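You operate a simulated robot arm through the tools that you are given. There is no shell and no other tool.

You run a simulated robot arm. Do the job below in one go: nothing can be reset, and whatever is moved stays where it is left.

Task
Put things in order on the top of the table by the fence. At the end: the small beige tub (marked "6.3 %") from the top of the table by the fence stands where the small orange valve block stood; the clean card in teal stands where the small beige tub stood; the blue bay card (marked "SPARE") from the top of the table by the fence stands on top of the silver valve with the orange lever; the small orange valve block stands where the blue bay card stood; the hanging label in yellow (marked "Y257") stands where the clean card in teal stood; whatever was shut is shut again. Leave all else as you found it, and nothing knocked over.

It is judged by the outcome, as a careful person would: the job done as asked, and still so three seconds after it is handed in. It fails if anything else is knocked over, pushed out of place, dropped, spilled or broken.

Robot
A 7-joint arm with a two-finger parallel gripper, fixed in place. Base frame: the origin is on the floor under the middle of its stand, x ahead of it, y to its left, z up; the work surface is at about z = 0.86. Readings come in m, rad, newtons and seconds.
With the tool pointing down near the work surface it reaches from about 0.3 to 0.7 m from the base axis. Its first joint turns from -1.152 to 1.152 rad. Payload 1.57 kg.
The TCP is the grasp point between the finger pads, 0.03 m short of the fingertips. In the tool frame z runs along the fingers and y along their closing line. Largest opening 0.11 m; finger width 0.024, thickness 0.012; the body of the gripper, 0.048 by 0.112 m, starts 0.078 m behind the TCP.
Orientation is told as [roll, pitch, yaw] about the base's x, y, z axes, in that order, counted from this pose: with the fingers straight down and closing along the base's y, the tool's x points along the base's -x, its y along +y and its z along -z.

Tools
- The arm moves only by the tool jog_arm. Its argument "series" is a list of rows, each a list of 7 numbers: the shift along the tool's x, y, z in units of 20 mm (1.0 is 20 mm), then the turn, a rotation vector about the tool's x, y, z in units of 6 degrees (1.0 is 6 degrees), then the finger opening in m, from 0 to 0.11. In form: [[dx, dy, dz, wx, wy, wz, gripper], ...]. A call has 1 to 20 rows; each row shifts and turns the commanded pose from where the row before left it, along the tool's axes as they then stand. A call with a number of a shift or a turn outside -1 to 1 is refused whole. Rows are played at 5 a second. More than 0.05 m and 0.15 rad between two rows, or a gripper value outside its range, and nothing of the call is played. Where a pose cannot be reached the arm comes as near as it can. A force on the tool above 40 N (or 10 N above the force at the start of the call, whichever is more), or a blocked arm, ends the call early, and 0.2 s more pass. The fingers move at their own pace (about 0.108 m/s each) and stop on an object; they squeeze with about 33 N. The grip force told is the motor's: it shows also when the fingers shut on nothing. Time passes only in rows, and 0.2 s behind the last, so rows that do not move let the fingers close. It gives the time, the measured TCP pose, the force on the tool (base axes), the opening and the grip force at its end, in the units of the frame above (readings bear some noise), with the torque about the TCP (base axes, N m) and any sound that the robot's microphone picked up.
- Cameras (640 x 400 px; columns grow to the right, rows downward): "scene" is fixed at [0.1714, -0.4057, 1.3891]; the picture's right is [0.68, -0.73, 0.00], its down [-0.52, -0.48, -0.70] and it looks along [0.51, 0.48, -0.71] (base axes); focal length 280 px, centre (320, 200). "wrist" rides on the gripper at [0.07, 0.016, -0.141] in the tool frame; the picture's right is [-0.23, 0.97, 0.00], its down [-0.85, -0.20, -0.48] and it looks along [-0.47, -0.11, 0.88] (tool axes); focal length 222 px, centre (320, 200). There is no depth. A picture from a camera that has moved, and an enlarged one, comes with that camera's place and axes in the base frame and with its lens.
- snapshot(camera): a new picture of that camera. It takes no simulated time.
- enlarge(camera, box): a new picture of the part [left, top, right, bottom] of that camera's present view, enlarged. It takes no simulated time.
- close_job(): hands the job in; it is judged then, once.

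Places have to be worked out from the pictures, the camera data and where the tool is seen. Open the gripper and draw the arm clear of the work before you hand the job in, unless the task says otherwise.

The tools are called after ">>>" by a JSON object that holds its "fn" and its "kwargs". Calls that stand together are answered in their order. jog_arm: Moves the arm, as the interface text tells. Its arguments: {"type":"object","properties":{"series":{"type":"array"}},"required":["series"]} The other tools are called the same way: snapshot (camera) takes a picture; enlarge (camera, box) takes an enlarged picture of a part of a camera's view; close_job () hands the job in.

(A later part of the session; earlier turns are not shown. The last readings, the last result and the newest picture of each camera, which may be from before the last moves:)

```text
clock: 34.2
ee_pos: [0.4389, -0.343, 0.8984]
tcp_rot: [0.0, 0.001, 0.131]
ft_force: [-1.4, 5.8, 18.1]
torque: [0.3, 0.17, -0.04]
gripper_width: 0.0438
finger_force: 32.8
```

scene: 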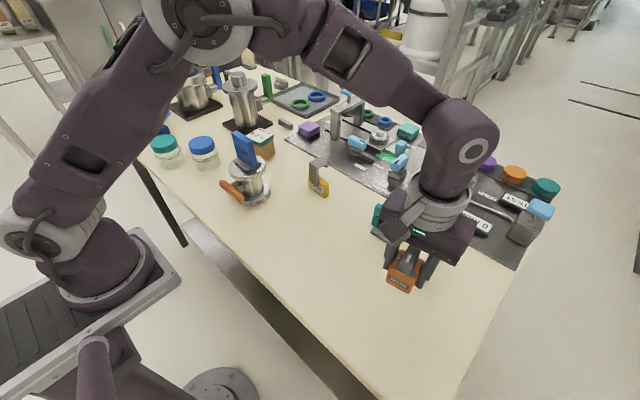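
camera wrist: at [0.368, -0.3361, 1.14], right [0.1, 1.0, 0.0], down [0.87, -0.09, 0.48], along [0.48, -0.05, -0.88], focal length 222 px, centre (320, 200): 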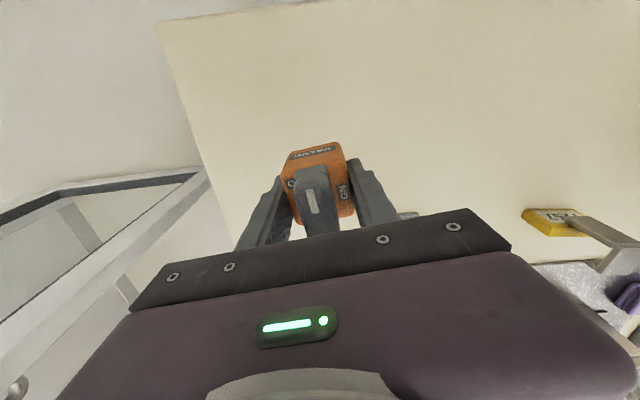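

Touchdown (18 N). I ease off slightly and open the fingers, then lift.

>>> {"fn": "jog_arm", "kwargs": {"series": [[0, 0, -0.04, 0, 0, 0, 0.02], [0, 0, 0, 0, 0, 0, 0.044], [0, 0, 0, 0, 0, 0, 0.048], [0, 0, 0, 0, 0, 0, 0.055], [0, 0, 0, 0, 0, 0, 0.07], [0, 0, 0, 0, 0, 0, 0.085], [0, 0, -0.5, 0, 0, 0, 0.085], [0, 0, -1, 0, 0, 0, 0.085], [0, 0, -1, 0, 0, 0, 0.085], [0, 0, -1, 0, 0, 0, 0.085], [0, 0, -1, 0, 0, 0, 0.085], [0, 0, -1, 0, 0, 0, 0.085], [0, 0, -1, 0, 0, 0, 0.085], [0, 0, -1, 0, 0, 0, 0.085], [0, 0, -0.5, 0, 0, 0, 0.085], [0, 0, 0, 0, 0, 0, 0.085]]}}

>>> {"fn": "snapshot", "kwargs": {"camera": "wrist"}}

>>> {"fn": "snapshot", "kwargs": {"camera": "scene"}}

```text
clock: 37.6
ee_pos: [0.4392, -0.3428, 1.0594]
tcp_rot: [-0.002, 0.0, 0.132]
ft_force: [0.5, -0.1, -0.5]
torque: [-0.02, 0.01, -0.01]
gripper_width: 0.0848
finger_force: 0.1
```

```text
taken
camera wrist: at [0.3679, -0.3369, 1.2011], right [0.1, 1.0, 0.0], down [0.87, -0.09, 0.48], along [0.48, -0.05, -0.88], focal length 222 px, centre (320, 200)
```

wrist: 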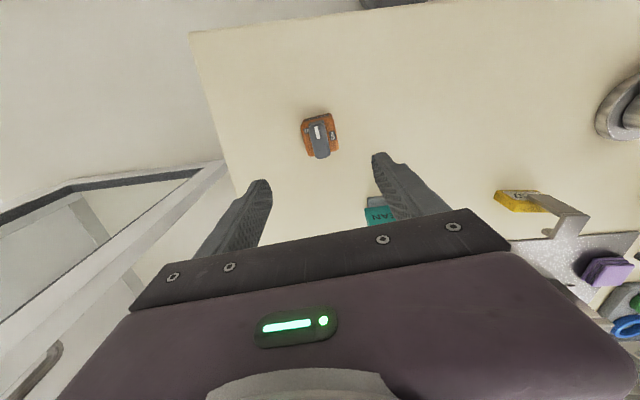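

```text
taken
```

scene: 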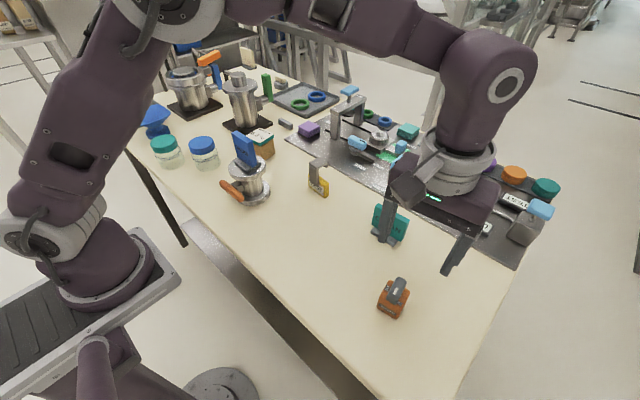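

Block placed. Next is the tub: from the earlier two views its lid is ~62 mm square, centre ≈(0.581,0.224), top z≈0.923, yaw ≈5.7°. I go up and travel over to it, staying above the blue card.

>>> {"fn": "jog_arm", "kwargs": {"series": [[0, 0, -1, 0, 0, 0, 0.1], [0, 0, -1, 0, 0, 0, 0.1], [0, 0, -1, 0, 0, 0, 0.1], [-0.3836, 0.97, 0, 0, 0, 0, 0.1], [-0.3836, 0.97, 0, 0, 0, 0, 0.1], [-0.3836, 0.97, 0, 0, 0, 0, 0.1], [-0.3836, 0.97, 0, 0, 0, 0, 0.1], [-0.3836, 0.97, 0, 0, 0, 0, 0.1], [-0.3836, 0.97, 0, 0, 0, 0, 0.1], [-0.3836, 0.97, 0, 0, 0, 0, 0.1], [-0.3836, 0.97, 0, 0, 0, 0, 0.1], [-0.3836, 0.97, 0, 0, 0, 0, 0.1], [-0.3836, 0.97, 0, 0, 0, 0, 0.1], [-0.3836, 0.97, 0, 0, 0, 0, 0.1], [-0.3836, 0.97, 0, 0, 0, 0, 0.1], [-0.3836, 0.97, 0, 0, 0, 0, 0.1], [-0.3836, 0.97, 0, 0, 0, 0, 0.1], [-0.3836, 0.97, 0, 0, 0, 0, 0.1], [0, 0, 0, 0, 0, 0, 0.1]]}}

>>> {"fn": "snapshot", "kwargs": {"camera": "wrist"}}

>>> {"fn": "snapshot", "kwargs": {"camera": "scene"}}

```text
clock: 41.6
ee_pos: [0.5145, -0.039, 1.1174]
tcp_rot: [0.0, 0.001, 0.131]
ft_force: [1.3, -0.3, 0.6]
torque: [-0.03, 0.01, 0.01]
gripper_width: 0.1
finger_force: 0.2
```

```text
taken
camera wrist: at [0.4445, -0.032, 1.259], right [0.1, 1.0, 0.0], down [0.87, -0.09, 0.48], along [0.48, -0.05, -0.88], focal length 222 px, centre (320, 200)
```

wrist: 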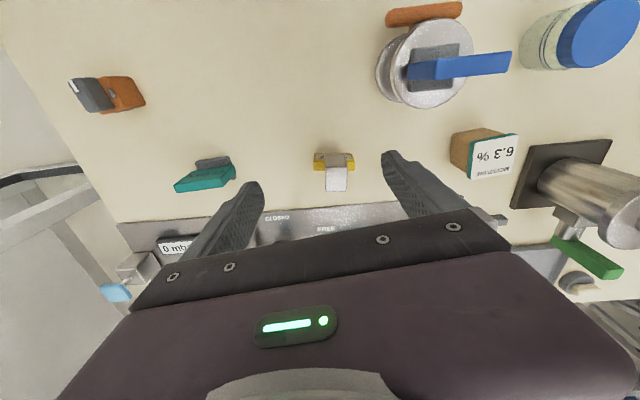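

```text
taken
```

scene: 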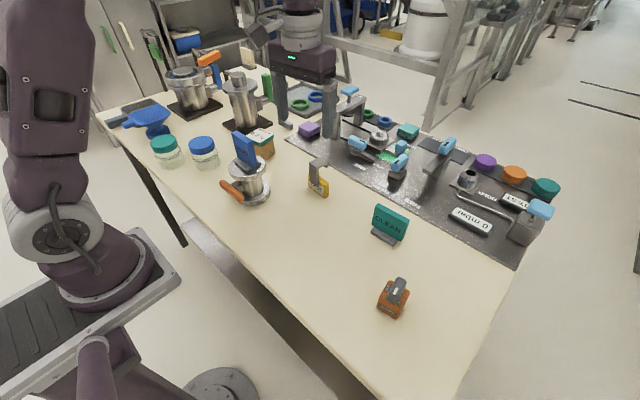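

This is also a good view of the yellow label and the teal card; I zoom on them for later, and on the tub.

>>> {"fn": "enlarge", "kwargs": {"camera": "wrist", "box": [295, 130, 375, 205]}}

>>> {"fn": "enlarge", "kwargs": {"camera": "wrist", "box": [160, 140, 250, 210]}}

>>> {"fn": "enlarge", "kwargs": {"camera": "wrist", "box": [430, 100, 550, 200]}}

>>> {"fn": "enlarge", "kwargs": {"camera": "scene", "box": [290, 80, 430, 220]}}

>>> {"fn": "enlarge", "kwargs": {"camera": "scene", "box": [360, 195, 420, 250]}}

```text
5.33 times, centred on (335, 168) of wrist
camera zoom: at [0.4445, -0.032, 1.259], right [0.1, 1.0, 0.0], down [0.87, -0.09, 0.48], along [0.48, -0.05, -0.88], focal length 1185 px, centre (240, 373)
```

zoom: 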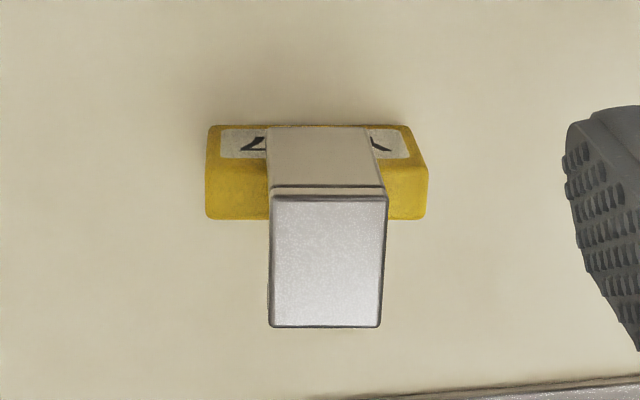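

```text
5.71 times, centred on (205, 175) of wrist
camera zoom: at [0.4445, -0.032, 1.259], right [0.1, 1.0, 0.0], down [0.87, -0.09, 0.48], along [0.48, -0.05, -0.88], focal length 1269 px, centre (977, 343)
```

zoom: 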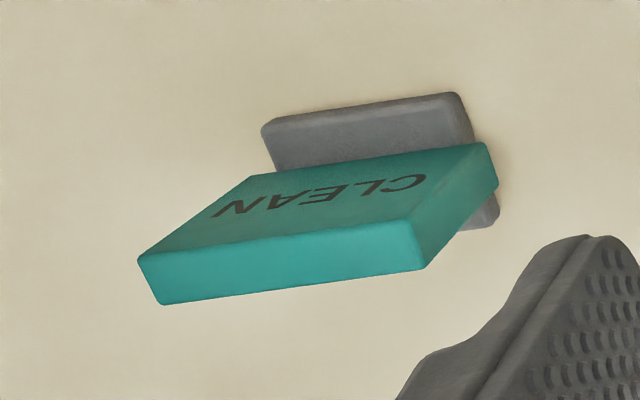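

```text
4.00 times, centred on (490, 150) of wrist
camera zoom: at [0.4445, -0.032, 1.259], right [0.1, 1.0, 0.0], down [0.87, -0.09, 0.48], along [0.48, -0.05, -0.88], focal length 888 px, centre (-360, 400)
```

zoom: 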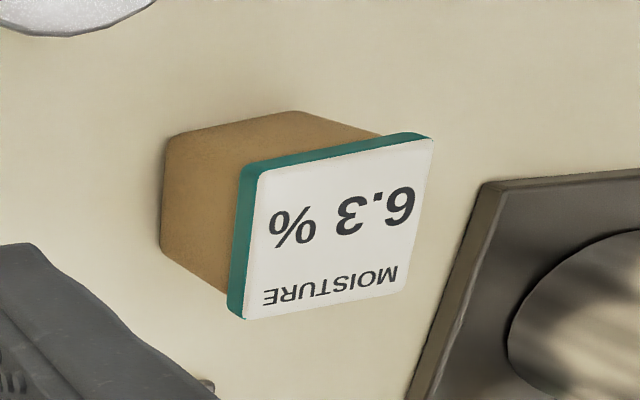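

```text
2.86 times, centred on (360, 150) of scene
camera zoom: at [0.1714, -0.4057, 1.3891], right [0.68, -0.73, 0.0], down [-0.52, -0.48, -0.7], along [0.51, 0.48, -0.71], focal length 800 px, centre (206, 343)
```

zoom: 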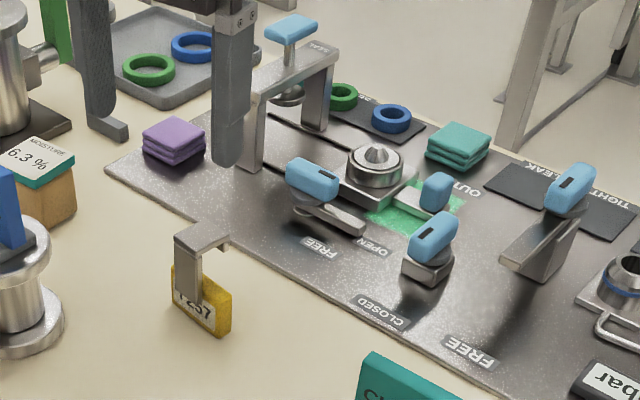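

```text
7.27 times, centred on (390, 222) of scene
camera zoom: at [0.1714, -0.4057, 1.3891], right [0.68, -0.73, 0.0], down [-0.52, -0.48, -0.7], along [0.51, 0.48, -0.71], focal length 2036 px, centre (-189, 36)
```

zoom: 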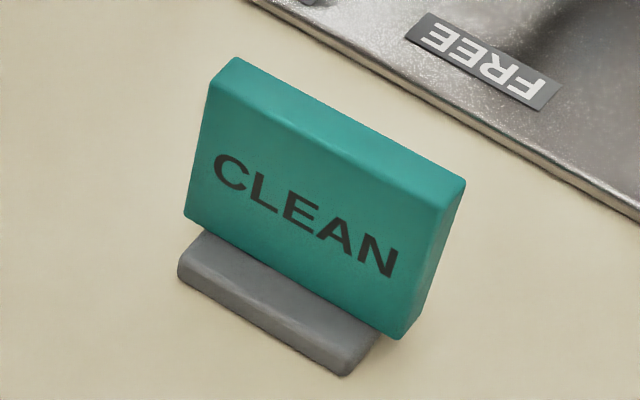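

I continue to above the tub, trimming yaw to ≈0.1 rad.

>>> {"fn": "jog_arm", "kwargs": {"series": [[-0.3854, 0.9685, 0, 0, 0, 0, 0.1], [-0.3854, 0.9685, 0, 0, 0, 0, 0.1], [-0.3854, 0.9685, 0, 0, 0, 0, 0.1], [-0.3854, 0.9685, 0, 0, 0, 0, 0.1], [-0.3854, 0.9685, 0, 0, 0, 0, 0.1], [-0.3854, 0.9685, 0, 0, 0, 0, 0.1], [-0.3854, 0.9685, 0, 0, 0, 0, 0.1], [-0.3854, 0.9685, 0, 0, 0, 0, 0.1], [-0.3854, 0.9685, 0, 0, 0, 0, 0.1], [-0.3854, 0.9685, 0, 0, 0, 0, 0.1], [-0.3854, 0.9685, 0, 0, 0, 0, 0.1], [-0.3854, 0.9685, 0, 0, 0, 0, 0.1], [-0.3854, 0.9685, 0, 0, 0, 0, 0.1], [0, 0, 0, 0, 0, 0.3, 0.1], [0, 0, 0, 0, 0, 0, 0.1]]}}

>>> {"fn": "snapshot", "kwargs": {"camera": "wrist"}}

>>> {"fn": "enlarge", "kwargs": {"camera": "wrist", "box": [250, 90, 400, 220]}}

>>> {"fn": "enlarge", "kwargs": {"camera": "scene", "box": [180, 60, 320, 200]}}

```text
clock: 44.8
ee_pos: [0.5803, 0.2236, 1.1178]
tcp_rot: [0.001, 0.001, 0.099]
ft_force: [-0.2, -0.1, -0.1]
torque: [-0.02, 0.0, 0.01]
gripper_width: 0.0997
finger_force: 0.2
```

```text
taken
camera wrist: at [0.5101, 0.2325, 1.26], right [0.13, 0.99, 0.0], down [0.87, -0.11, 0.48], along [0.47, -0.06, -0.88], focal length 222 px, centre (320, 200)
```

wrist: 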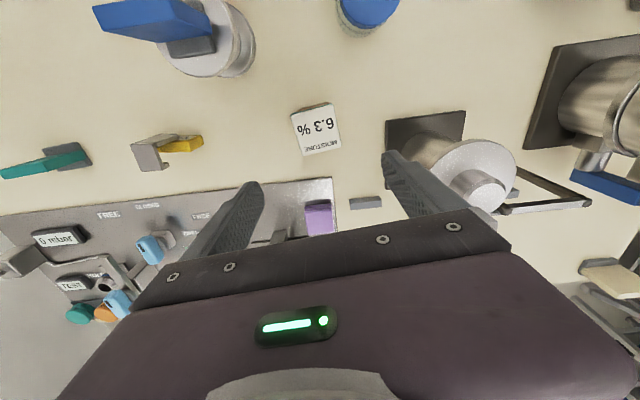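

```text
3.08 times, centred on (325, 155) of wrist
camera zoom: at [0.5101, 0.2325, 1.26], right [0.13, 0.99, 0.0], down [0.87, -0.11, 0.48], along [0.47, -0.06, -0.88], focal length 684 px, centre (305, 338)
```

zoom: 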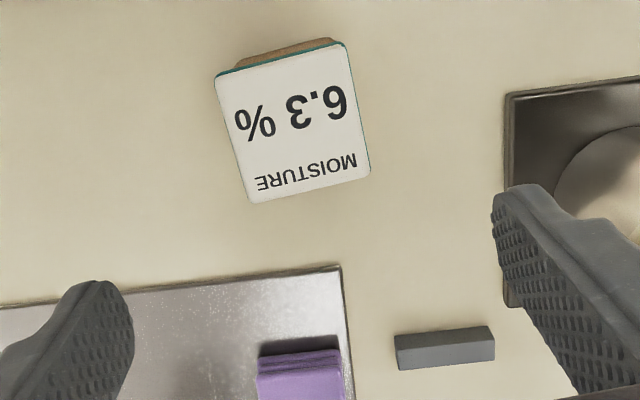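

```text
2.86 times, centred on (250, 130) of scene
camera zoom: at [0.1714, -0.4057, 1.3891], right [0.68, -0.73, 0.0], down [-0.52, -0.48, -0.7], along [0.51, 0.48, -0.71], focal length 800 px, centre (520, 400)
```

zoom: 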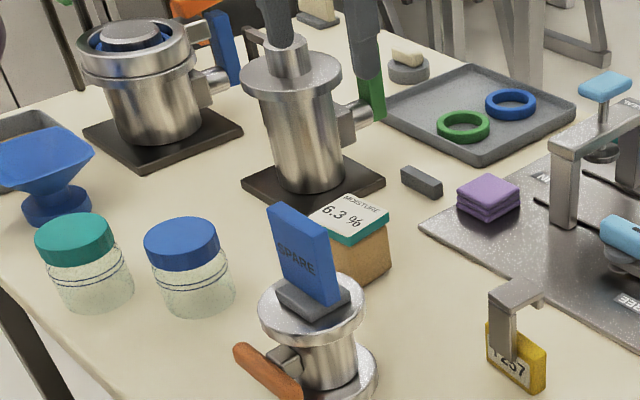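

The tub sits ~5 mm to −y of the tool. I correct that and lower to z≈0.99 for a final check.

>>> {"fn": "jog_arm", "kwargs": {"series": [[0.1, -0.24, 0.5, 0, 0, 0, 0.1], [0, 0, 1, 0, 0, 0, 0.1], [0, 0, 1, 0, 0, 0, 0.1], [0, 0, 1, 0, 0, 0, 0.1], [0, 0, 1, 0, 0, 0, 0.1], [0, 0, 1, 0, 0, 0, 0.1], [0, 0, 0.8, 0, 0, 0, 0.1], [0, 0, 0, 0, 0, 0, 0.1]]}}

>>> {"fn": "enlarge", "kwargs": {"camera": "wrist", "box": [230, 90, 410, 220]}}

>>> {"fn": "enlarge", "kwargs": {"camera": "scene", "box": [200, 70, 320, 200]}}

```text
clock: 46.6
ee_pos: [0.5789, 0.2194, 0.9934]
tcp_rot: [0.0, 0.0, 0.097]
ft_force: [0.2, 0.0, -0.5]
torque: [0.02, -0.02, -0.02]
gripper_width: 0.1
finger_force: 0.1
```

```text
3.08 times, centred on (320, 155) of wrist
camera zoom: at [0.5076, 0.2279, 1.135], right [0.13, 0.99, 0.0], down [0.87, -0.11, 0.48], along [0.47, -0.06, -0.88], focal length 684 px, centre (320, 338)
```

zoom: 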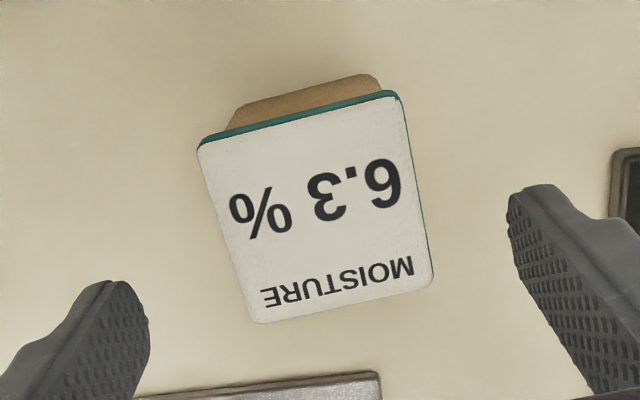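

```text
3.08 times, centred on (260, 135) of scene
camera zoom: at [0.1714, -0.4057, 1.3891], right [0.68, -0.73, 0.0], down [-0.52, -0.48, -0.7], along [0.51, 0.48, -0.71], focal length 861 px, centre (505, 400)
```

zoom: 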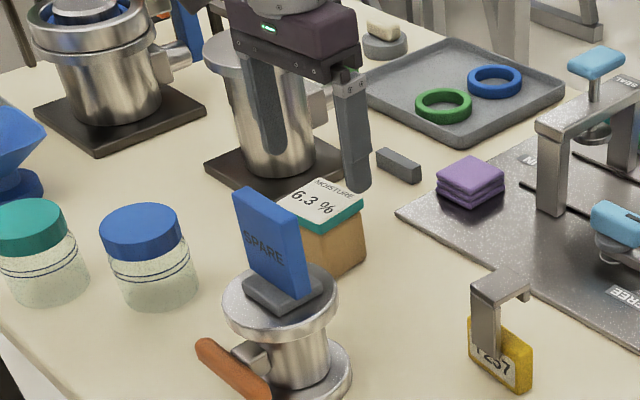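

The tub is well centred (computed (0.580,0.219)). The body is a little narrower than the lid, so the fingers will hold the lid rim; I descend to z≈0.905, close and check.

>>> {"fn": "jog_arm", "kwargs": {"series": [[0, 0, 1, 0, 0, -0.1, 0.1], [0, 0, 1, 0, 0, 0, 0.1], [0, 0, 1, 0, 0, 0, 0.1], [0, 0, 1, 0, 0, 0, 0.1], [0, 0, 0.42, 0, 0, 0, 0.1], [0, 0, 0, 0, 0, 0, 0.1], [0, 0, 0, 0, 0, 0, 0.08], [0, 0, 0, 0, 0, 0, 0.03], [0, 0, 0, 0, 0, 0, 0.03], [0, 0, 0, 0, 0, 0, 0.03], [0, 0, 0, 0, 0, 0, 0.03]]}}

>>> {"fn": "snapshot", "kwargs": {"camera": "wrist"}}

>>> {"fn": "enlarge", "kwargs": {"camera": "scene", "box": [200, 70, 320, 200]}}

```text
clock: 49.0
ee_pos: [0.5783, 0.2203, 0.9044]
tcp_rot: [-0.001, 0.0, 0.109]
ft_force: [1.2, 0.6, 0.0]
torque: [-0.01, 0.01, 0.04]
gripper_width: 0.0599
finger_force: 33.0
```

```text
taken
camera wrist: at [0.508, 0.2275, 1.0462], right [0.12, 0.99, 0.0], down [0.87, -0.1, 0.48], along [0.47, -0.06, -0.88], focal length 222 px, centre (320, 200)
```

wrist: 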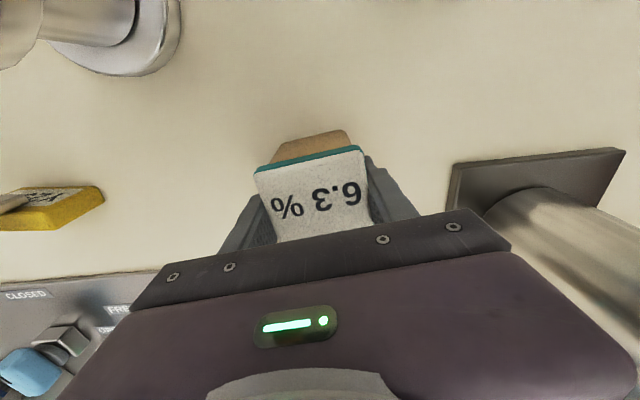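

```text
3.08 times, centred on (260, 135) of scene
camera zoom: at [0.1714, -0.4057, 1.3891], right [0.68, -0.73, 0.0], down [-0.52, -0.48, -0.7], along [0.51, 0.48, -0.71], focal length 861 px, centre (505, 400)
```

zoom: 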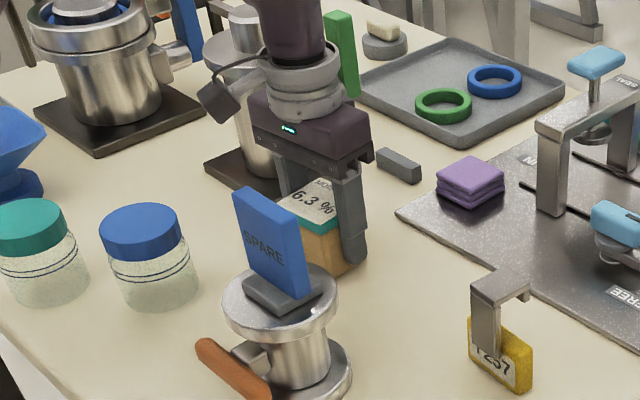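

Gripped at 0.060 m. I lift 2 cm as a test to make sure the body comes with the lid.

>>> {"fn": "jog_arm", "kwargs": {"series": [[0, 0, -0.25, 0, 0, 0, 0.03], [0, 0, -0.25, 0, 0, 0, 0.03], [0, 0, -0.5, 0, 0, 0, 0.03], [0, 0, 0, 0, 0, 0, 0.03]]}}

>>> {"fn": "enlarge", "kwargs": {"camera": "wrist", "box": [230, 110, 410, 240]}}

>>> {"fn": "enlarge", "kwargs": {"camera": "scene", "box": [220, 90, 300, 190]}}

```text
clock: 50.0
ee_pos: [0.5777, 0.2187, 0.925]
tcp_rot: [-0.001, -0.001, 0.109]
ft_force: [0.1, -0.1, -2.2]
torque: [0.01, -0.02, -0.01]
gripper_width: 0.0597
finger_force: 33.5
```

```text
3.08 times, centred on (320, 175) of wrist
camera zoom: at [0.5074, 0.2273, 1.0662], right [0.12, 0.99, 0.0], down [0.87, -0.1, 0.48], along [0.48, -0.06, -0.88], focal length 684 px, centre (320, 277)
```

zoom: 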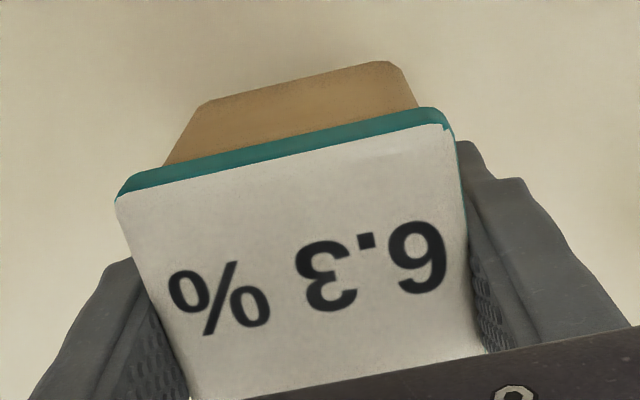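

```text
4.00 times, centred on (260, 140) of scene
camera zoom: at [0.1714, -0.4057, 1.3891], right [0.68, -0.73, 0.0], down [-0.52, -0.48, -0.7], along [0.51, 0.48, -0.71], focal length 1120 px, centre (560, 440)
```

zoom: 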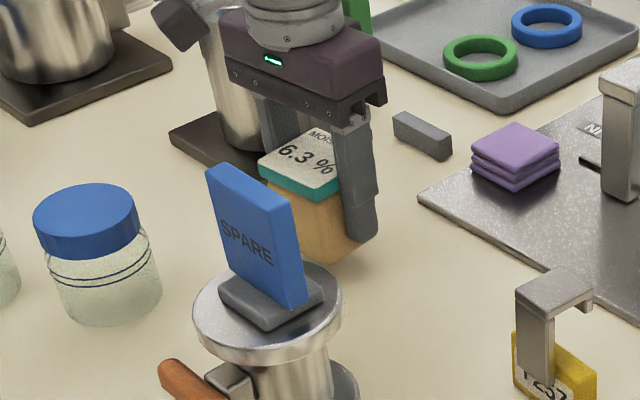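

The whole tub comes up (≈0.2 kg). I lift it to z≈1.06 first, then carry it over to the orange block's old spot.

>>> {"fn": "jog_arm", "kwargs": {"series": [[0, 0, -0.75, 0, 0, 0, 0.03], [0, 0, -1, 0, 0, 0, 0.03], [0, 0, -1, 0, 0, 0, 0.03], [0, 0, -1, 0, 0, 0, 0.03], [0, 0, -1, 0, 0, 0, 0.03], [0, 0, -1, 0, 0, 0, 0.03], [0, 0, -1, 0, 0, 0, 0.03], [0, 0, 0, 0, 0, 0, 0.03]]}}

>>> {"fn": "jog_arm", "kwargs": {"series": [[0.3372, -0.9697, 0, 0, 0, 0, 0.03], [0.3372, -0.9697, 0, 0, 0, 0, 0.03], [0.3372, -0.9697, 0, 0, 0, 0, 0.03], [0.3372, -0.9697, 0, 0, 0, 0, 0.03], [0.3372, -0.9697, 0, 0, 0, 0, 0.03], [0.3372, -0.9697, 0, 0, 0, 0, 0.03], [0.3372, -0.9697, 0, 0, 0, 0, 0.03], [0.3372, -0.9697, 0, 0, 0, 0, 0.03], [0.3372, -0.9697, 0, 0, 0, 0, 0.03], [0.3372, -0.9697, 0, 0, 0, 0, 0.03], [0.3372, -0.9697, 0, 0, 0, 0, 0.03], [0.3372, -0.9697, 0, 0, 0, 0, 0.03], [0.3372, -0.9697, 0, 0, 0, 0, 0.03], [0.3372, -0.9697, 0, 0, 0, 0, 0.03], [0.3372, -0.9697, 0, 0, 0, 0, 0.03], [0.3372, -0.9697, 0, 0, 0, 0, 0.03], [0.3372, -0.9697, 0, 0, 0, 0, 0.03], [0.3372, -0.9697, 0, 0, 0, 0, 0.03], [0, 0, 0, 0, 0, 0, 0.03], [0, 0, 0, 0, 0, 0, 0.03]]}}

>>> {"fn": "snapshot", "kwargs": {"camera": "wrist"}}

>>> {"fn": "snapshot", "kwargs": {"camera": "scene"}}

```text
clock: 51.8
ee_pos: [0.5796, 0.22, 1.0596]
tcp_rot: [0.001, 0.001, 0.11]
ft_force: [-0.4, 0.2, -1.3]
torque: [0.02, 0.01, 0.01]
gripper_width: 0.0596
finger_force: 33.3
```

```text
clock: 56.0
ee_pos: [0.4985, -0.1406, 1.0607]
tcp_rot: [0.001, -0.001, 0.111]
ft_force: [-0.1, 0.5, -1.9]
torque: [-0.01, -0.01, 0.01]
gripper_width: 0.0601
finger_force: 32.5
```

```text
taken
camera wrist: at [0.4281, -0.1317, 1.2022], right [0.12, 0.99, 0.0], down [0.87, -0.1, 0.48], along [0.48, -0.06, -0.88], focal length 222 px, centre (320, 200)
```

wrist: 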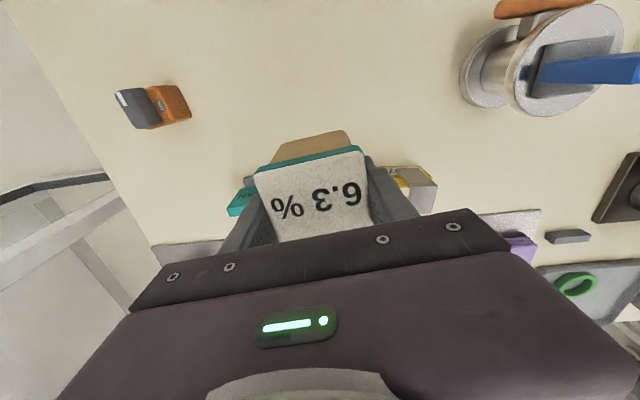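

```text
taken
```

scene: 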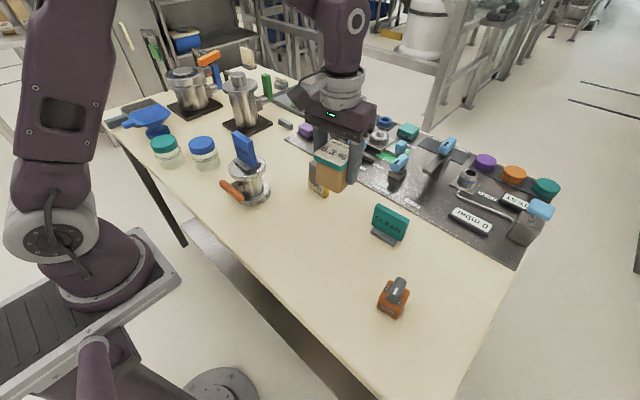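

Over the target. I lower by the lifted amount, slowing near the table.

>>> {"fn": "jog_arm", "kwargs": {"series": [[0.05, 0, 0.75, 0, 0, 0, 0.03], [0, 0, 1, 0, 0, 0, 0.03], [0, 0, 1, 0, 0, 0, 0.03], [0, 0, 1, 0, 0, 0, 0.03], [0, 0, 1, 0, 0, 0, 0.03], [0, 0, 1, 0, 0, 0, 0.03], [0, 0, 1, 0, 0, 0, 0.03], [0, 0, 0.5, 0, 0, 0, 0.03], [0, 0, 0.25, 0, 0, 0, 0.03], [0, 0, 0.15, 0, 0, 0, 0.03], [0, 0, 0, 0, 0, 0, 0.03], [0, 0, 0, 0, 0, 0, 0.03]]}}

>>> {"fn": "enlarge", "kwargs": {"camera": "scene", "box": [260, 130, 420, 260]}}

```text
clock: 58.6
ee_pos: [0.4958, -0.1403, 0.9063]
tcp_rot: [-0.001, 0.0, 0.111]
ft_force: [-0.1, 0.2, -1.5]
torque: [-0.01, -0.04, -0.04]
gripper_width: 0.0598
finger_force: 33.2
```

```text
3.08 times, centred on (340, 195) of scene
camera zoom: at [0.1714, -0.4057, 1.3891], right [0.68, -0.73, 0.0], down [-0.52, -0.48, -0.7], along [0.51, 0.48, -0.71], focal length 861 px, centre (258, 215)
```

zoom: 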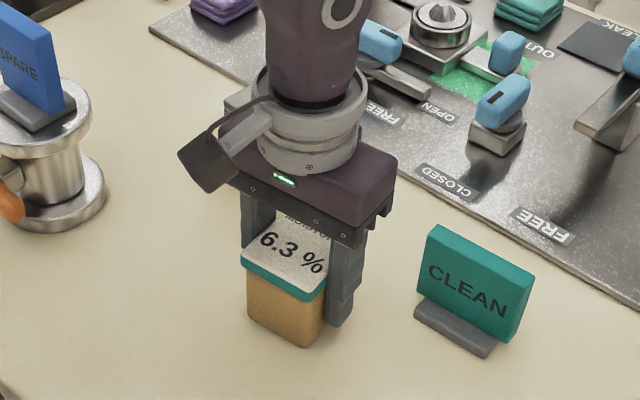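

Nearly down; I settle the last millimetre or two.

>>> {"fn": "jog_arm", "kwargs": {"series": [[0, 0, 0.07, 0, 0, 0, 0.03], [0, 0, 0, 0, 0, 0, 0.03]]}}

```text
clock: 59.2
ee_pos: [0.4976, -0.1401, 0.9053]
tcp_rot: [0.0, -0.001, 0.11]
ft_force: [-0.6, 1.6, -1.5]
torque: [0.02, 0.0, -0.02]
gripper_width: 0.0598
finger_force: 33.7
```

>>> {"fn": "jog_arm", "kwargs": {"series": [[0, 0, 0.06, 0, 0, 0, 0.03], [0, 0, 0, 0, 0, 0, 0.03]]}}

```text
clock: 59.8
ee_pos: [0.4965, -0.141, 0.9041]
tcp_rot: [0.001, -0.001, 0.111]
ft_force: [-0.5, 3.0, 16.1]
torque: [0.15, 0.58, -0.03]
gripper_width: 0.0599
finger_force: 33.2
```

Touchdown (16 N) with the tub at ≈(0.497,-0.141). I ease off, release and rise.

>>> {"fn": "jog_arm", "kwargs": {"series": [[0, 0, -0.04, 0, 0, 0, 0.03], [0, 0, 0, 0, 0, 0, 0.06], [0, 0, 0, 0, 0, 0, 0.064], [0, 0, 0, 0, 0, 0, 0.072], [0, 0, 0, 0, 0, 0, 0.085], [0, 0, 0, 0, 0, 0, 0.09], [0, 0, -0.5, 0, 0, 0, 0.09], [0, 0, -1, 0, 0, 0, 0.09], [0, 0, -1, 0, 0, 0, 0.09], [0, 0, -1, 0, 0, 0, 0.09], [0, 0, -1, 0, 0, 0, 0.09], [0, 0, -1, 0, 0, 0, 0.09], [0, 0, -1, 0, 0, 0, 0.09], [0, 0, -1, 0, 0, 0, 0.09], [0, 0, -0.5, 0, 0, 0, 0.09], [0, 0, 0, 0, 0, 0, 0.09]]}}

>>> {"fn": "snapshot", "kwargs": {"camera": "wrist"}}

>>> {"fn": "snapshot", "kwargs": {"camera": "scene"}}

```text
clock: 63.2
ee_pos: [0.4957, -0.1396, 1.0645]
tcp_rot: [0.002, 0.001, 0.11]
ft_force: [0.2, -0.9, 0.7]
torque: [-0.01, 0.0, -0.02]
gripper_width: 0.0899
finger_force: 0.0
```

```text
taken
camera wrist: at [0.4243, -0.1331, 1.2066], right [0.12, 0.99, 0.0], down [0.87, -0.1, 0.48], along [0.48, -0.06, -0.88], focal length 222 px, centre (320, 200)
```

wrist: 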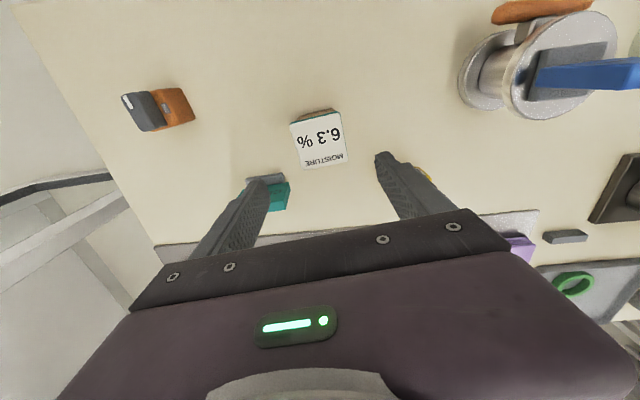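

```text
taken
```

scene: 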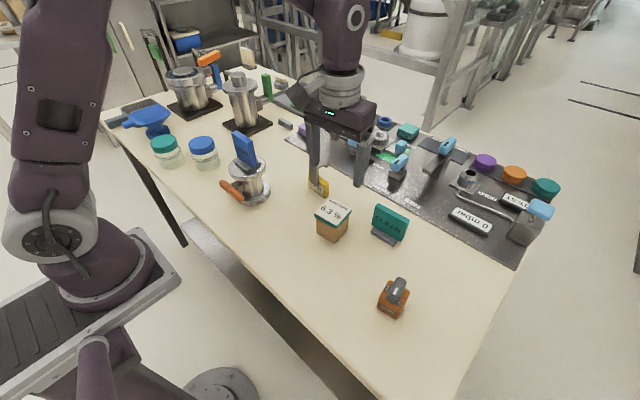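

Tub placed where the block stood. Next, the teal card: earlier views give it 79 mm wide, 15 mm thick, centre ≈(0.577,-0.243), top z≈0.932, yaw ≈2°. I move above it to verify.

>>> {"fn": "jog_arm", "kwargs": {"series": [[-0.578, -0.931, 0, 0, 0, 0, 0.11], [-0.578, -0.931, 0, 0, 0, 0, 0.11], [-0.578, -0.931, 0, 0, 0, 0, 0.11], [-0.578, -0.931, 0, 0, 0, 0, 0.11], [-0.578, -0.931, 0, 0, 0, 0, 0.11], [-0.578, -0.931, 0, 0, 0, 0, 0.11], [0, 0, 0, 0, 0, 0.69, 0.11], [0, 0, 0, 0, 0, 0, 0.11]]}}

>>> {"fn": "snapshot", "kwargs": {"camera": "wrist"}}

>>> {"fn": "enlarge", "kwargs": {"camera": "wrist", "box": [240, 90, 400, 220]}}

>>> {"fn": "enlarge", "kwargs": {"camera": "scene", "box": [310, 150, 450, 270]}}

```text
clock: 65.0
ee_pos: [0.5792, -0.2447, 1.0651]
tcp_rot: [-0.001, 0.0, 0.039]
ft_force: [-0.5, 0.1, 0.4]
torque: [0.02, 0.02, 0.01]
gripper_width: 0.1098
finger_force: 0.0
```

```text
taken
camera wrist: at [0.5087, -0.2312, 1.206], right [0.19, 0.98, 0.0], down [0.86, -0.17, 0.48], along [0.47, -0.09, -0.88], focal length 222 px, centre (320, 200)
```

wrist: 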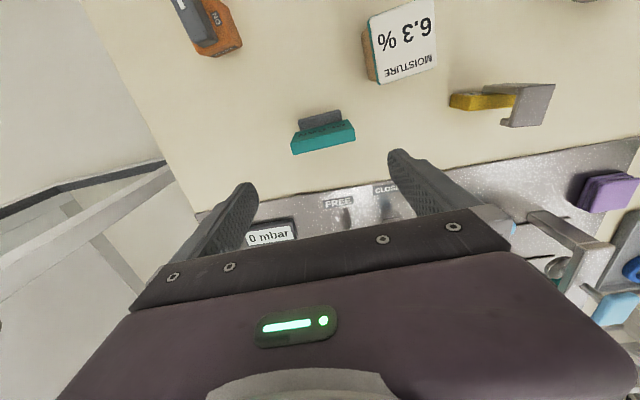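

```text
3.08 times, centred on (320, 155) of wrist
camera zoom: at [0.5087, -0.2312, 1.206], right [0.19, 0.98, 0.0], down [0.86, -0.17, 0.48], along [0.47, -0.09, -0.88], focal length 684 px, centre (320, 338)
```

zoom: 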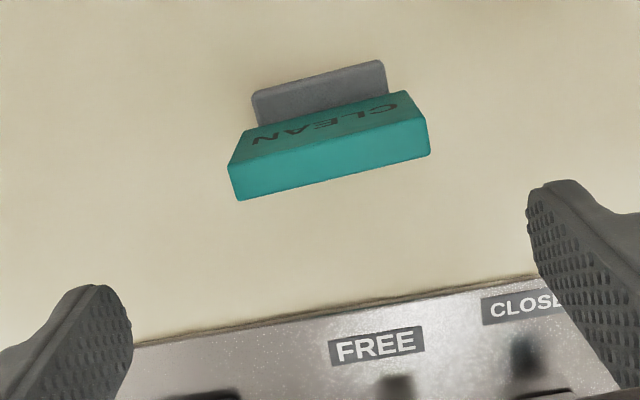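

```text
3.33 times, centred on (380, 210) of scene
camera zoom: at [0.1714, -0.4057, 1.3891], right [0.68, -0.73, 0.0], down [-0.52, -0.48, -0.7], along [0.51, 0.48, -0.71], focal length 933 px, centre (120, 167)
```

zoom: 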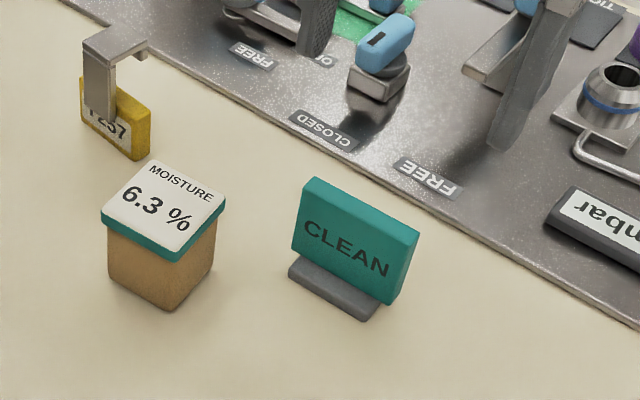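

The card is ~4 mm to +y of the tool; I correct and descend to just above its top for a last check.

>>> {"fn": "jog_arm", "kwargs": {"series": [[0.075, 0.185, 0.5, 0, 0, 0, 0.108], [0, 0, 1, 0, 0, 0, 0.108], [0, 0, 1, 0, 0, 0, 0.108], [0, 0, 1, 0, 0, 0, 0.108], [0, 0, 1, 0, 0, 0, 0.108], [0, 0, 0, 0, 0, 0, 0.108]]}}

>>> {"fn": "enlarge", "kwargs": {"camera": "wrist", "box": [220, 90, 420, 220]}}

>>> {"fn": "enlarge", "kwargs": {"camera": "scene", "box": [310, 150, 450, 270]}}

```text
clock: 66.4
ee_pos: [0.577, -0.2417, 0.9748]
tcp_rot: [0.0, 0.0, 0.039]
ft_force: [0.1, 0.4, 0.1]
torque: [-0.02, 0.0, 0.03]
gripper_width: 0.1081
finger_force: 0.0
```

```text
3.08 times, centred on (320, 155) of wrist
camera zoom: at [0.5067, -0.2285, 1.1159], right [0.19, 0.98, 0.0], down [0.86, -0.17, 0.48], along [0.47, -0.09, -0.88], focal length 684 px, centre (320, 338)
```

zoom: 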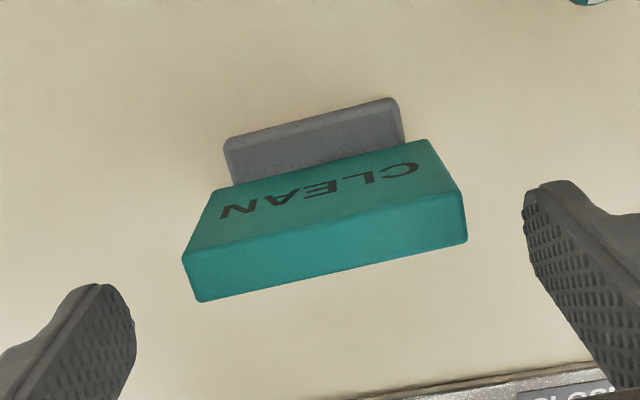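

```text
3.33 times, centred on (380, 210) of scene
camera zoom: at [0.1714, -0.4057, 1.3891], right [0.68, -0.73, 0.0], down [-0.52, -0.48, -0.7], along [0.51, 0.48, -0.71], focal length 933 px, centre (120, 167)
```

zoom: 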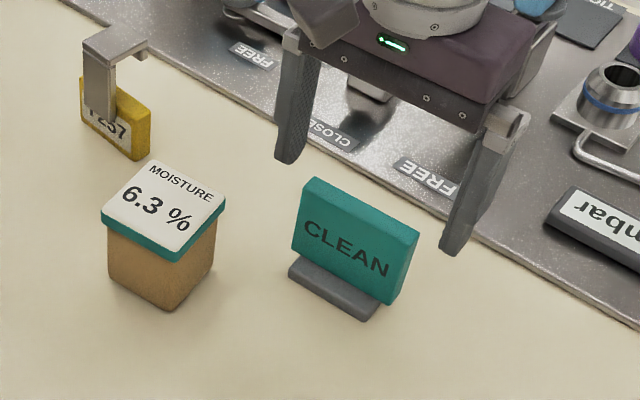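

Centred within a millimetre. I descend to z≈0.905 and close on the card's edges.

>>> {"fn": "jog_arm", "kwargs": {"series": [[0, 0, 1, 0, 0, 0, 0.108], [0, 0, 1, 0, 0, 0, 0.108], [0, 0, 1, 0, 0, 0, 0.108], [0, 0, 0.5, 0, 0, 0, 0.108], [0, 0, 0, 0, 0, 0, 0.108], [0, 0, 0, 0, 0, 0, 0.09], [0, 0, 0, 0, 0, 0, 0.05], [0, 0, 0, 0, 0, 0, 0.05], [0, 0, 0, 0, 0, 0, 0.05], [0, 0, 0, 0, 0, 0, 0.05]]}}

>>> {"fn": "enlarge", "kwargs": {"camera": "wrist", "box": [220, 90, 420, 220]}}

>>> {"fn": "enlarge", "kwargs": {"camera": "scene", "box": [310, 150, 450, 270]}}

```text
clock: 68.6
ee_pos: [0.5769, -0.2411, 0.9051]
tcp_rot: [0.001, 0.0, 0.038]
ft_force: [0.0, -0.8, 0.1]
torque: [0.01, -0.01, 0.0]
gripper_width: 0.0792
finger_force: 32.7
```

```text
3.08 times, centred on (320, 155) of wrist
camera zoom: at [0.5063, -0.2278, 1.0452], right [0.19, 0.98, 0.0], down [0.86, -0.17, 0.48], along [0.47, -0.09, -0.88], focal length 684 px, centre (320, 338)
```

zoom: 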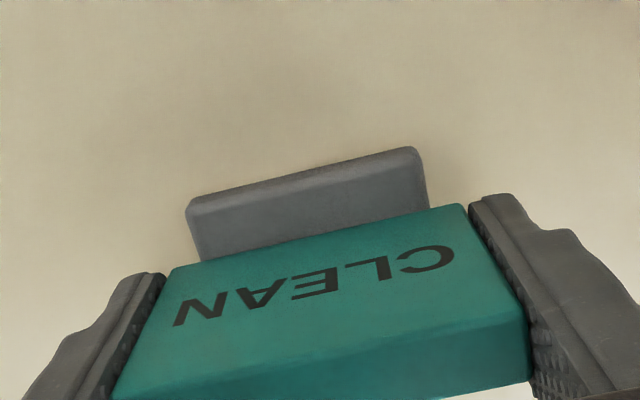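

```text
3.33 times, centred on (380, 210) of scene
camera zoom: at [0.1714, -0.4057, 1.3891], right [0.68, -0.73, 0.0], down [-0.52, -0.48, -0.7], along [0.51, 0.48, -0.71], focal length 933 px, centre (120, 167)
```

zoom: 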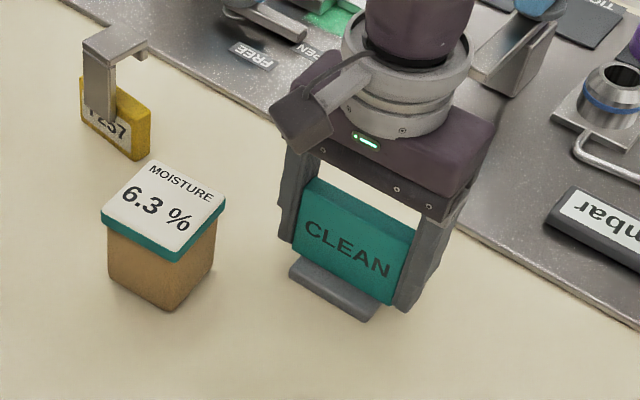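

Firm grip (0.079 m). I lift to z≈1.08 and carry the card along to the tub's old spot, well above the yellow label.

>>> {"fn": "jog_arm", "kwargs": {"series": [[0, 0, -0.25, 0, 0, 0, 0.05], [0, 0, -0.5, 0, 0, 0, 0.05], [0, 0, -1, 0, 0, 0, 0.05], [0, 0, -1, 0, 0, 0, 0.05], [0, 0, -1, 0, 0, 0, 0.05], [0, 0, -1, 0, 0, 0, 0.05], [0, 0, -1, 0, 0, 0, 0.05], [0, 0, -1, 0, 0, 0, 0.05], [0, 0, -1, 0, 0, 0, 0.05], [0, 0, -1, 0, 0, 0, 0.05], [0, 0, 0, 0, 0, 0, 0.05]]}}

>>> {"fn": "snapshot", "kwargs": {"camera": "wrist"}}

>>> {"fn": "jog_arm", "kwargs": {"series": [[-0.0406, 0.9585, 0, 0, 0, 0, 0.05], [-0.0406, 0.9585, 0, 0, 0, 0, 0.05], [-0.0406, 0.9585, 0, 0, 0, 0, 0.05], [-0.0406, 0.9585, 0, 0, 0, 0, 0.05], [-0.0406, 0.9585, 0, 0, 0, 0, 0.05], [-0.0406, 0.9585, 0, 0, 0, 0, 0.05], [-0.0406, 0.9585, 0, 0, 0, 0, 0.05], [-0.0406, 0.9585, 0, 0, 0, 0, 0.05], [-0.0406, 0.9585, 0, 0, 0, 0, 0.05], [-0.0406, 0.9585, 0, 0, 0, 0, 0.05], [-0.0406, 0.9585, 0, 0, 0, 0, 0.05], [-0.0406, 0.9585, 0, 0, 0, 0, 0.05], [0, 0, 0, 0, 0, 0, 0.05]]}}

>>> {"fn": "snapshot", "kwargs": {"camera": "scene"}}

```text
clock: 71.0
ee_pos: [0.5769, -0.2411, 1.0793]
tcp_rot: [0.0, 0.001, 0.038]
ft_force: [0.1, 1.0, -0.7]
torque: [0.0, -0.01, 0.02]
gripper_width: 0.0795
finger_force: 33.1
```

```text
taken
camera wrist: at [0.5076, -0.2284, 1.2214], right [0.19, 0.98, 0.0], down [0.86, -0.17, 0.48], along [0.47, -0.09, -0.88], focal length 222 px, centre (320, 200)
```

wrist: 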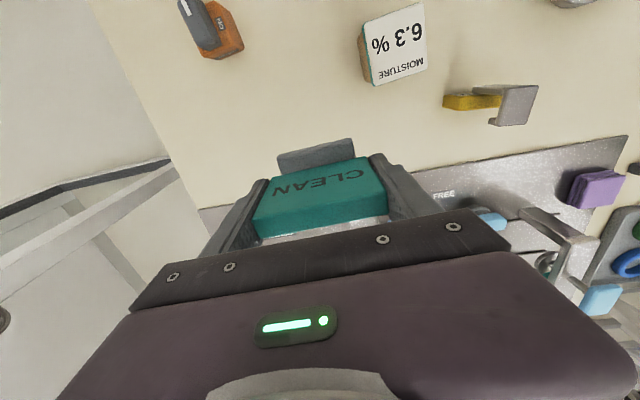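

```text
clock: 73.8
ee_pos: [0.5789, -0.0077, 1.0804]
tcp_rot: [0.0, -0.001, 0.038]
ft_force: [0.0, 0.0, -0.8]
torque: [0.0, 0.02, 0.0]
gripper_width: 0.0794
finger_force: 32.8
```

```text
taken
```

scene: 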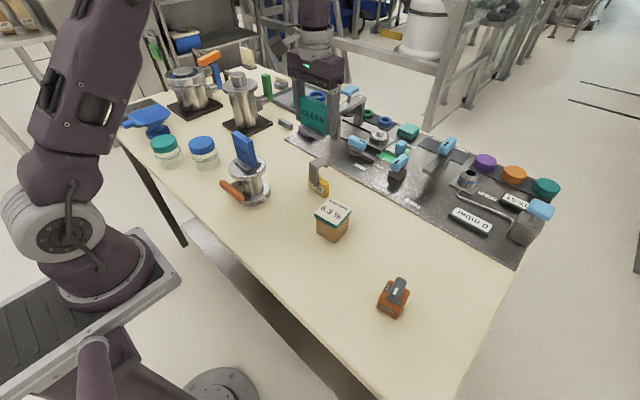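

Clear so far; I continue to the tub's old place.

>>> {"fn": "jog_arm", "kwargs": {"series": [[-0.0406, 0.9585, 0, 0, 0, 0, 0.05], [-0.0406, 0.9585, 0, 0, 0, 0, 0.05], [-0.0406, 0.9585, 0, 0, 0, 0, 0.05], [-0.0406, 0.9585, 0, 0, 0, 0, 0.05], [-0.0406, 0.9585, 0, 0, 0, 0, 0.05], [-0.0406, 0.9585, 0, 0, 0, 0, 0.05], [-0.0406, 0.9585, 0, 0, 0, 0, 0.05], [-0.0406, 0.9585, 0, 0, 0, 0, 0.05], [-0.0406, 0.9585, 0, 0, 0, 0, 0.05], [-0.0406, 0.9585, 0, 0, 0, 0, 0.05], [-0.0406, 0.9585, 0, 0, 0, 0, 0.05], [0, 0, 0, 0, 0, 0, 0.05], [0, 0, 0, 0, 0, 0, 0.05]]}}

>>> {"fn": "snapshot", "kwargs": {"camera": "wrist"}}

>>> {"fn": "enlarge", "kwargs": {"camera": "scene", "box": [190, 60, 330, 200]}}

```text
clock: 76.6
ee_pos: [0.577, 0.1999, 1.0793]
tcp_rot: [-0.001, 0.0, 0.038]
ft_force: [-0.8, 0.4, -0.1]
torque: [0.0, -0.03, 0.02]
gripper_width: 0.0795
finger_force: 32.7
```

```text
taken
camera wrist: at [0.5076, 0.214, 1.2211], right [0.19, 0.98, 0.0], down [0.86, -0.17, 0.48], along [0.47, -0.09, -0.88], focal length 222 px, centre (320, 200)
```

wrist: 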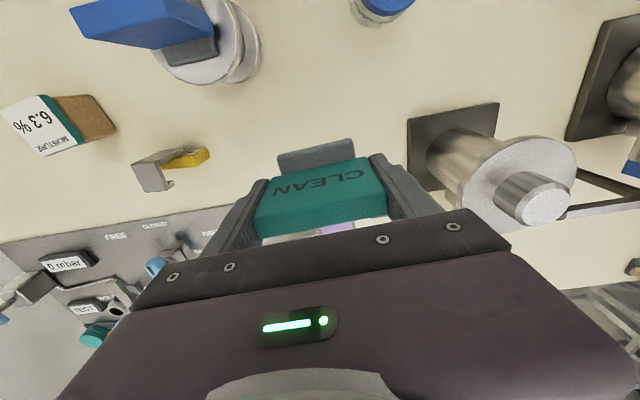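

```text
2.86 times, centred on (260, 130) of scene
camera zoom: at [0.1714, -0.4057, 1.3891], right [0.68, -0.73, 0.0], down [-0.52, -0.48, -0.7], along [0.51, 0.48, -0.71], focal length 800 px, centre (491, 400)
```

zoom: 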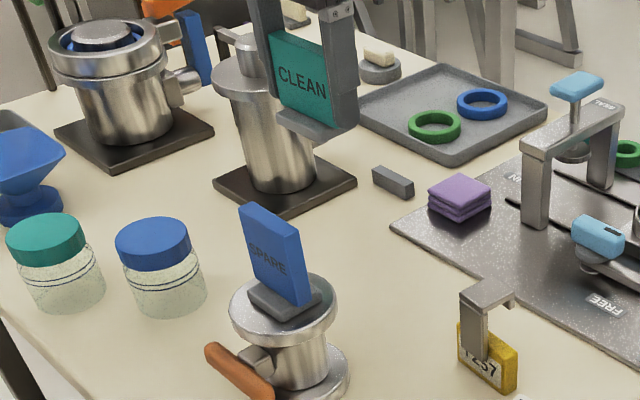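

Final shift of ≈2 cm in y to the tub's spot (0.579,0.2195), then I lower nearly all the way.

>>> {"fn": "jog_arm", "kwargs": {"series": [[-0.1, 0.97, 0, 0, 0, 0, 0.05], [0, 0, 0.75, 0, 0, 0, 0.05], [0, 0, 1, 0, 0, 0, 0.05], [0, 0, 1, 0, 0, 0, 0.05], [0, 0, 1, 0, 0, 0, 0.05], [0, 0, 1, 0, 0, 0, 0.05], [0, 0, 1, 0, 0, 0, 0.05], [0, 0, 1, 0, 0, 0, 0.05], [0, 0, 1, 0, 0, 0, 0.05], [0, 0, 0.5, 0, 0, 0, 0.05], [0, 0, 0.25, 0, 0, 0, 0.05], [0, 0, 0.15, 0, 0, 0, 0.05], [0, 0, 0, 0, 0, 0, 0.05], [0, 0, 0, 0, 0, 0, 0.05]]}}

>>> {"fn": "enlarge", "kwargs": {"camera": "scene", "box": [190, 60, 330, 200]}}

>>> {"fn": "snapshot", "kwargs": {"camera": "wrist"}}

```text
clock: 79.6
ee_pos: [0.5798, 0.2211, 0.9062]
tcp_rot: [0.0, 0.001, 0.038]
ft_force: [1.0, 0.1, -1.6]
torque: [0.02, 0.0, -0.01]
gripper_width: 0.0795
finger_force: 33.2
```

```text
2.86 times, centred on (260, 130) of scene
camera zoom: at [0.1714, -0.4057, 1.3891], right [0.68, -0.73, 0.0], down [-0.52, -0.48, -0.7], along [0.51, 0.48, -0.71], focal length 800 px, centre (491, 400)
```

zoom: 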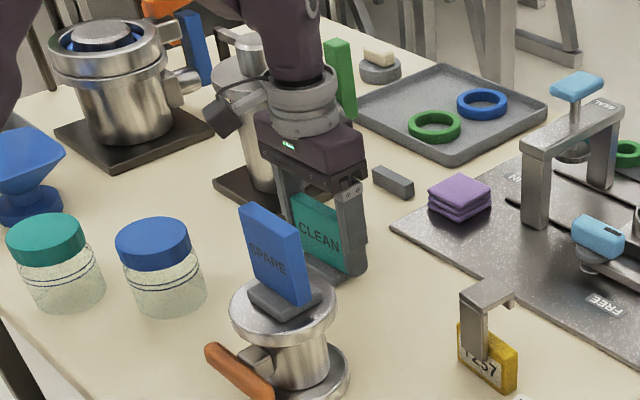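

```text
taken
camera wrist: at [0.5097, 0.2349, 1.0477], right [0.19, 0.98, 0.0], down [0.86, -0.17, 0.48], along [0.47, -0.09, -0.88], focal length 222 px, centre (320, 200)
```

wrist: 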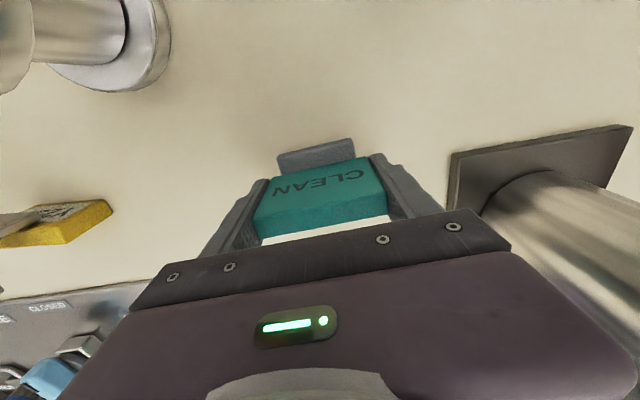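

Nearly down at (0.580,0.221). I settle onto the table in millimetre steps.

>>> {"fn": "jog_arm", "kwargs": {"series": [[0, 0, 0.1, 0, 0, 0, 0.05], [0, 0, 0, 0, 0, 0, 0.05]]}}

```text
clock: 80.2
ee_pos: [0.579, 0.2212, 0.9039]
tcp_rot: [0.001, 0.001, 0.038]
ft_force: [1.0, 0.0, -1.7]
torque: [-0.03, 0.0, 0.0]
gripper_width: 0.0795
finger_force: 33.5
```

>>> {"fn": "jog_arm", "kwargs": {"series": [[0, 0, 0.06, 0, 0, 0, 0.05], [0, 0, 0, 0, 0, 0, 0.05]]}}

```text
clock: 80.8
ee_pos: [0.5791, 0.2211, 0.9028]
tcp_rot: [-0.001, 0.0, 0.04]
ft_force: [-1.9, -0.4, 8.6]
torque: [-0.04, 0.15, -0.01]
gripper_width: 0.0796
finger_force: 33.3
```

Touchdown (≈9 N). I release gently, then rise straight up.

>>> {"fn": "jog_arm", "kwargs": {"series": [[0, 0, -0.02, 0, 0, 0, 0.05], [0, 0, 0, 0, 0, 0, 0.08], [0, 0, 0, 0, 0, 0, 0.084], [0, 0, 0, 0, 0, 0, 0.092], [0, 0, 0, 0, 0, 0, 0.105], [0, 0, 0, 0, 0, 0, 0.108], [0, 0, -0.5, 0, 0, 0, 0.108], [0, 0, -1, 0, 0, 0, 0.108], [0, 0, -1, 0, 0, 0, 0.108], [0, 0, -1, 0, 0, 0, 0.108], [0, 0, -1, 0, 0, 0, 0.108], [0, 0, -1, 0, 0, 0, 0.108], [0, 0, -1, 0, 0, 0, 0.108], [0, 0, -1, 0, 0, 0, 0.108], [0, 0, -1, 0, 0, 0, 0.108], [0, 0, -1, 0, 0, 0, 0.108], [0, 0, -0.5, 0, 0, 0, 0.108], [0, 0, 0, 0, 0, 0, 0.108]]}}

>>> {"fn": "snapshot", "kwargs": {"camera": "wrist"}}

>>> {"fn": "enlarge", "kwargs": {"camera": "scene", "box": [190, 60, 330, 200]}}

```text
clock: 84.6
ee_pos: [0.5796, 0.2196, 1.1032]
tcp_rot: [0.0, 0.0, 0.039]
ft_force: [0.9, -0.7, 0.1]
torque: [-0.03, 0.0, 0.02]
gripper_width: 0.1081
finger_force: 0.1
```

```text
taken
camera wrist: at [0.5093, 0.2334, 1.2455], right [0.19, 0.98, 0.0], down [0.86, -0.17, 0.48], along [0.47, -0.09, -0.88], focal length 222 px, centre (320, 200)
```

wrist: 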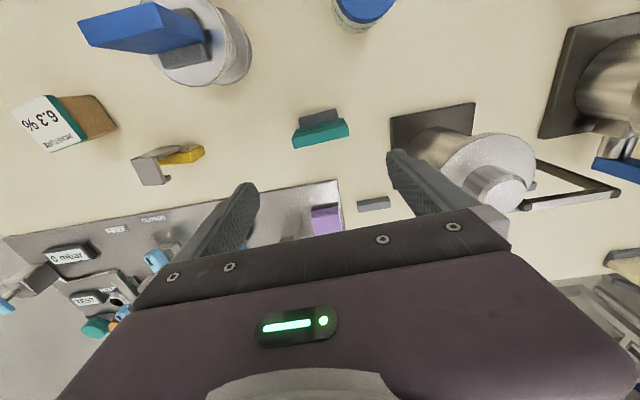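

```text
2.86 times, centred on (260, 130) of scene
camera zoom: at [0.1714, -0.4057, 1.3891], right [0.68, -0.73, 0.0], down [-0.52, -0.48, -0.7], along [0.51, 0.48, -0.71], focal length 800 px, centre (491, 400)
```

zoom: 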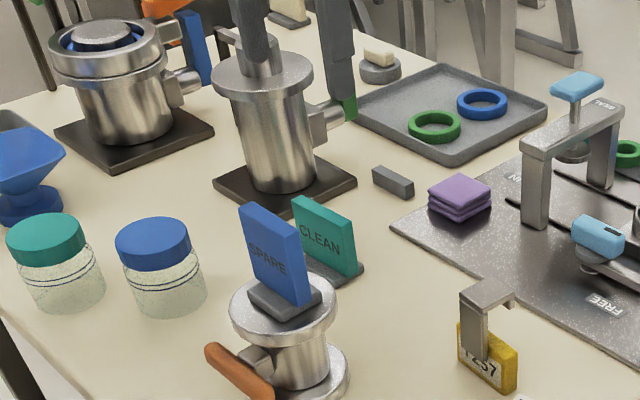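

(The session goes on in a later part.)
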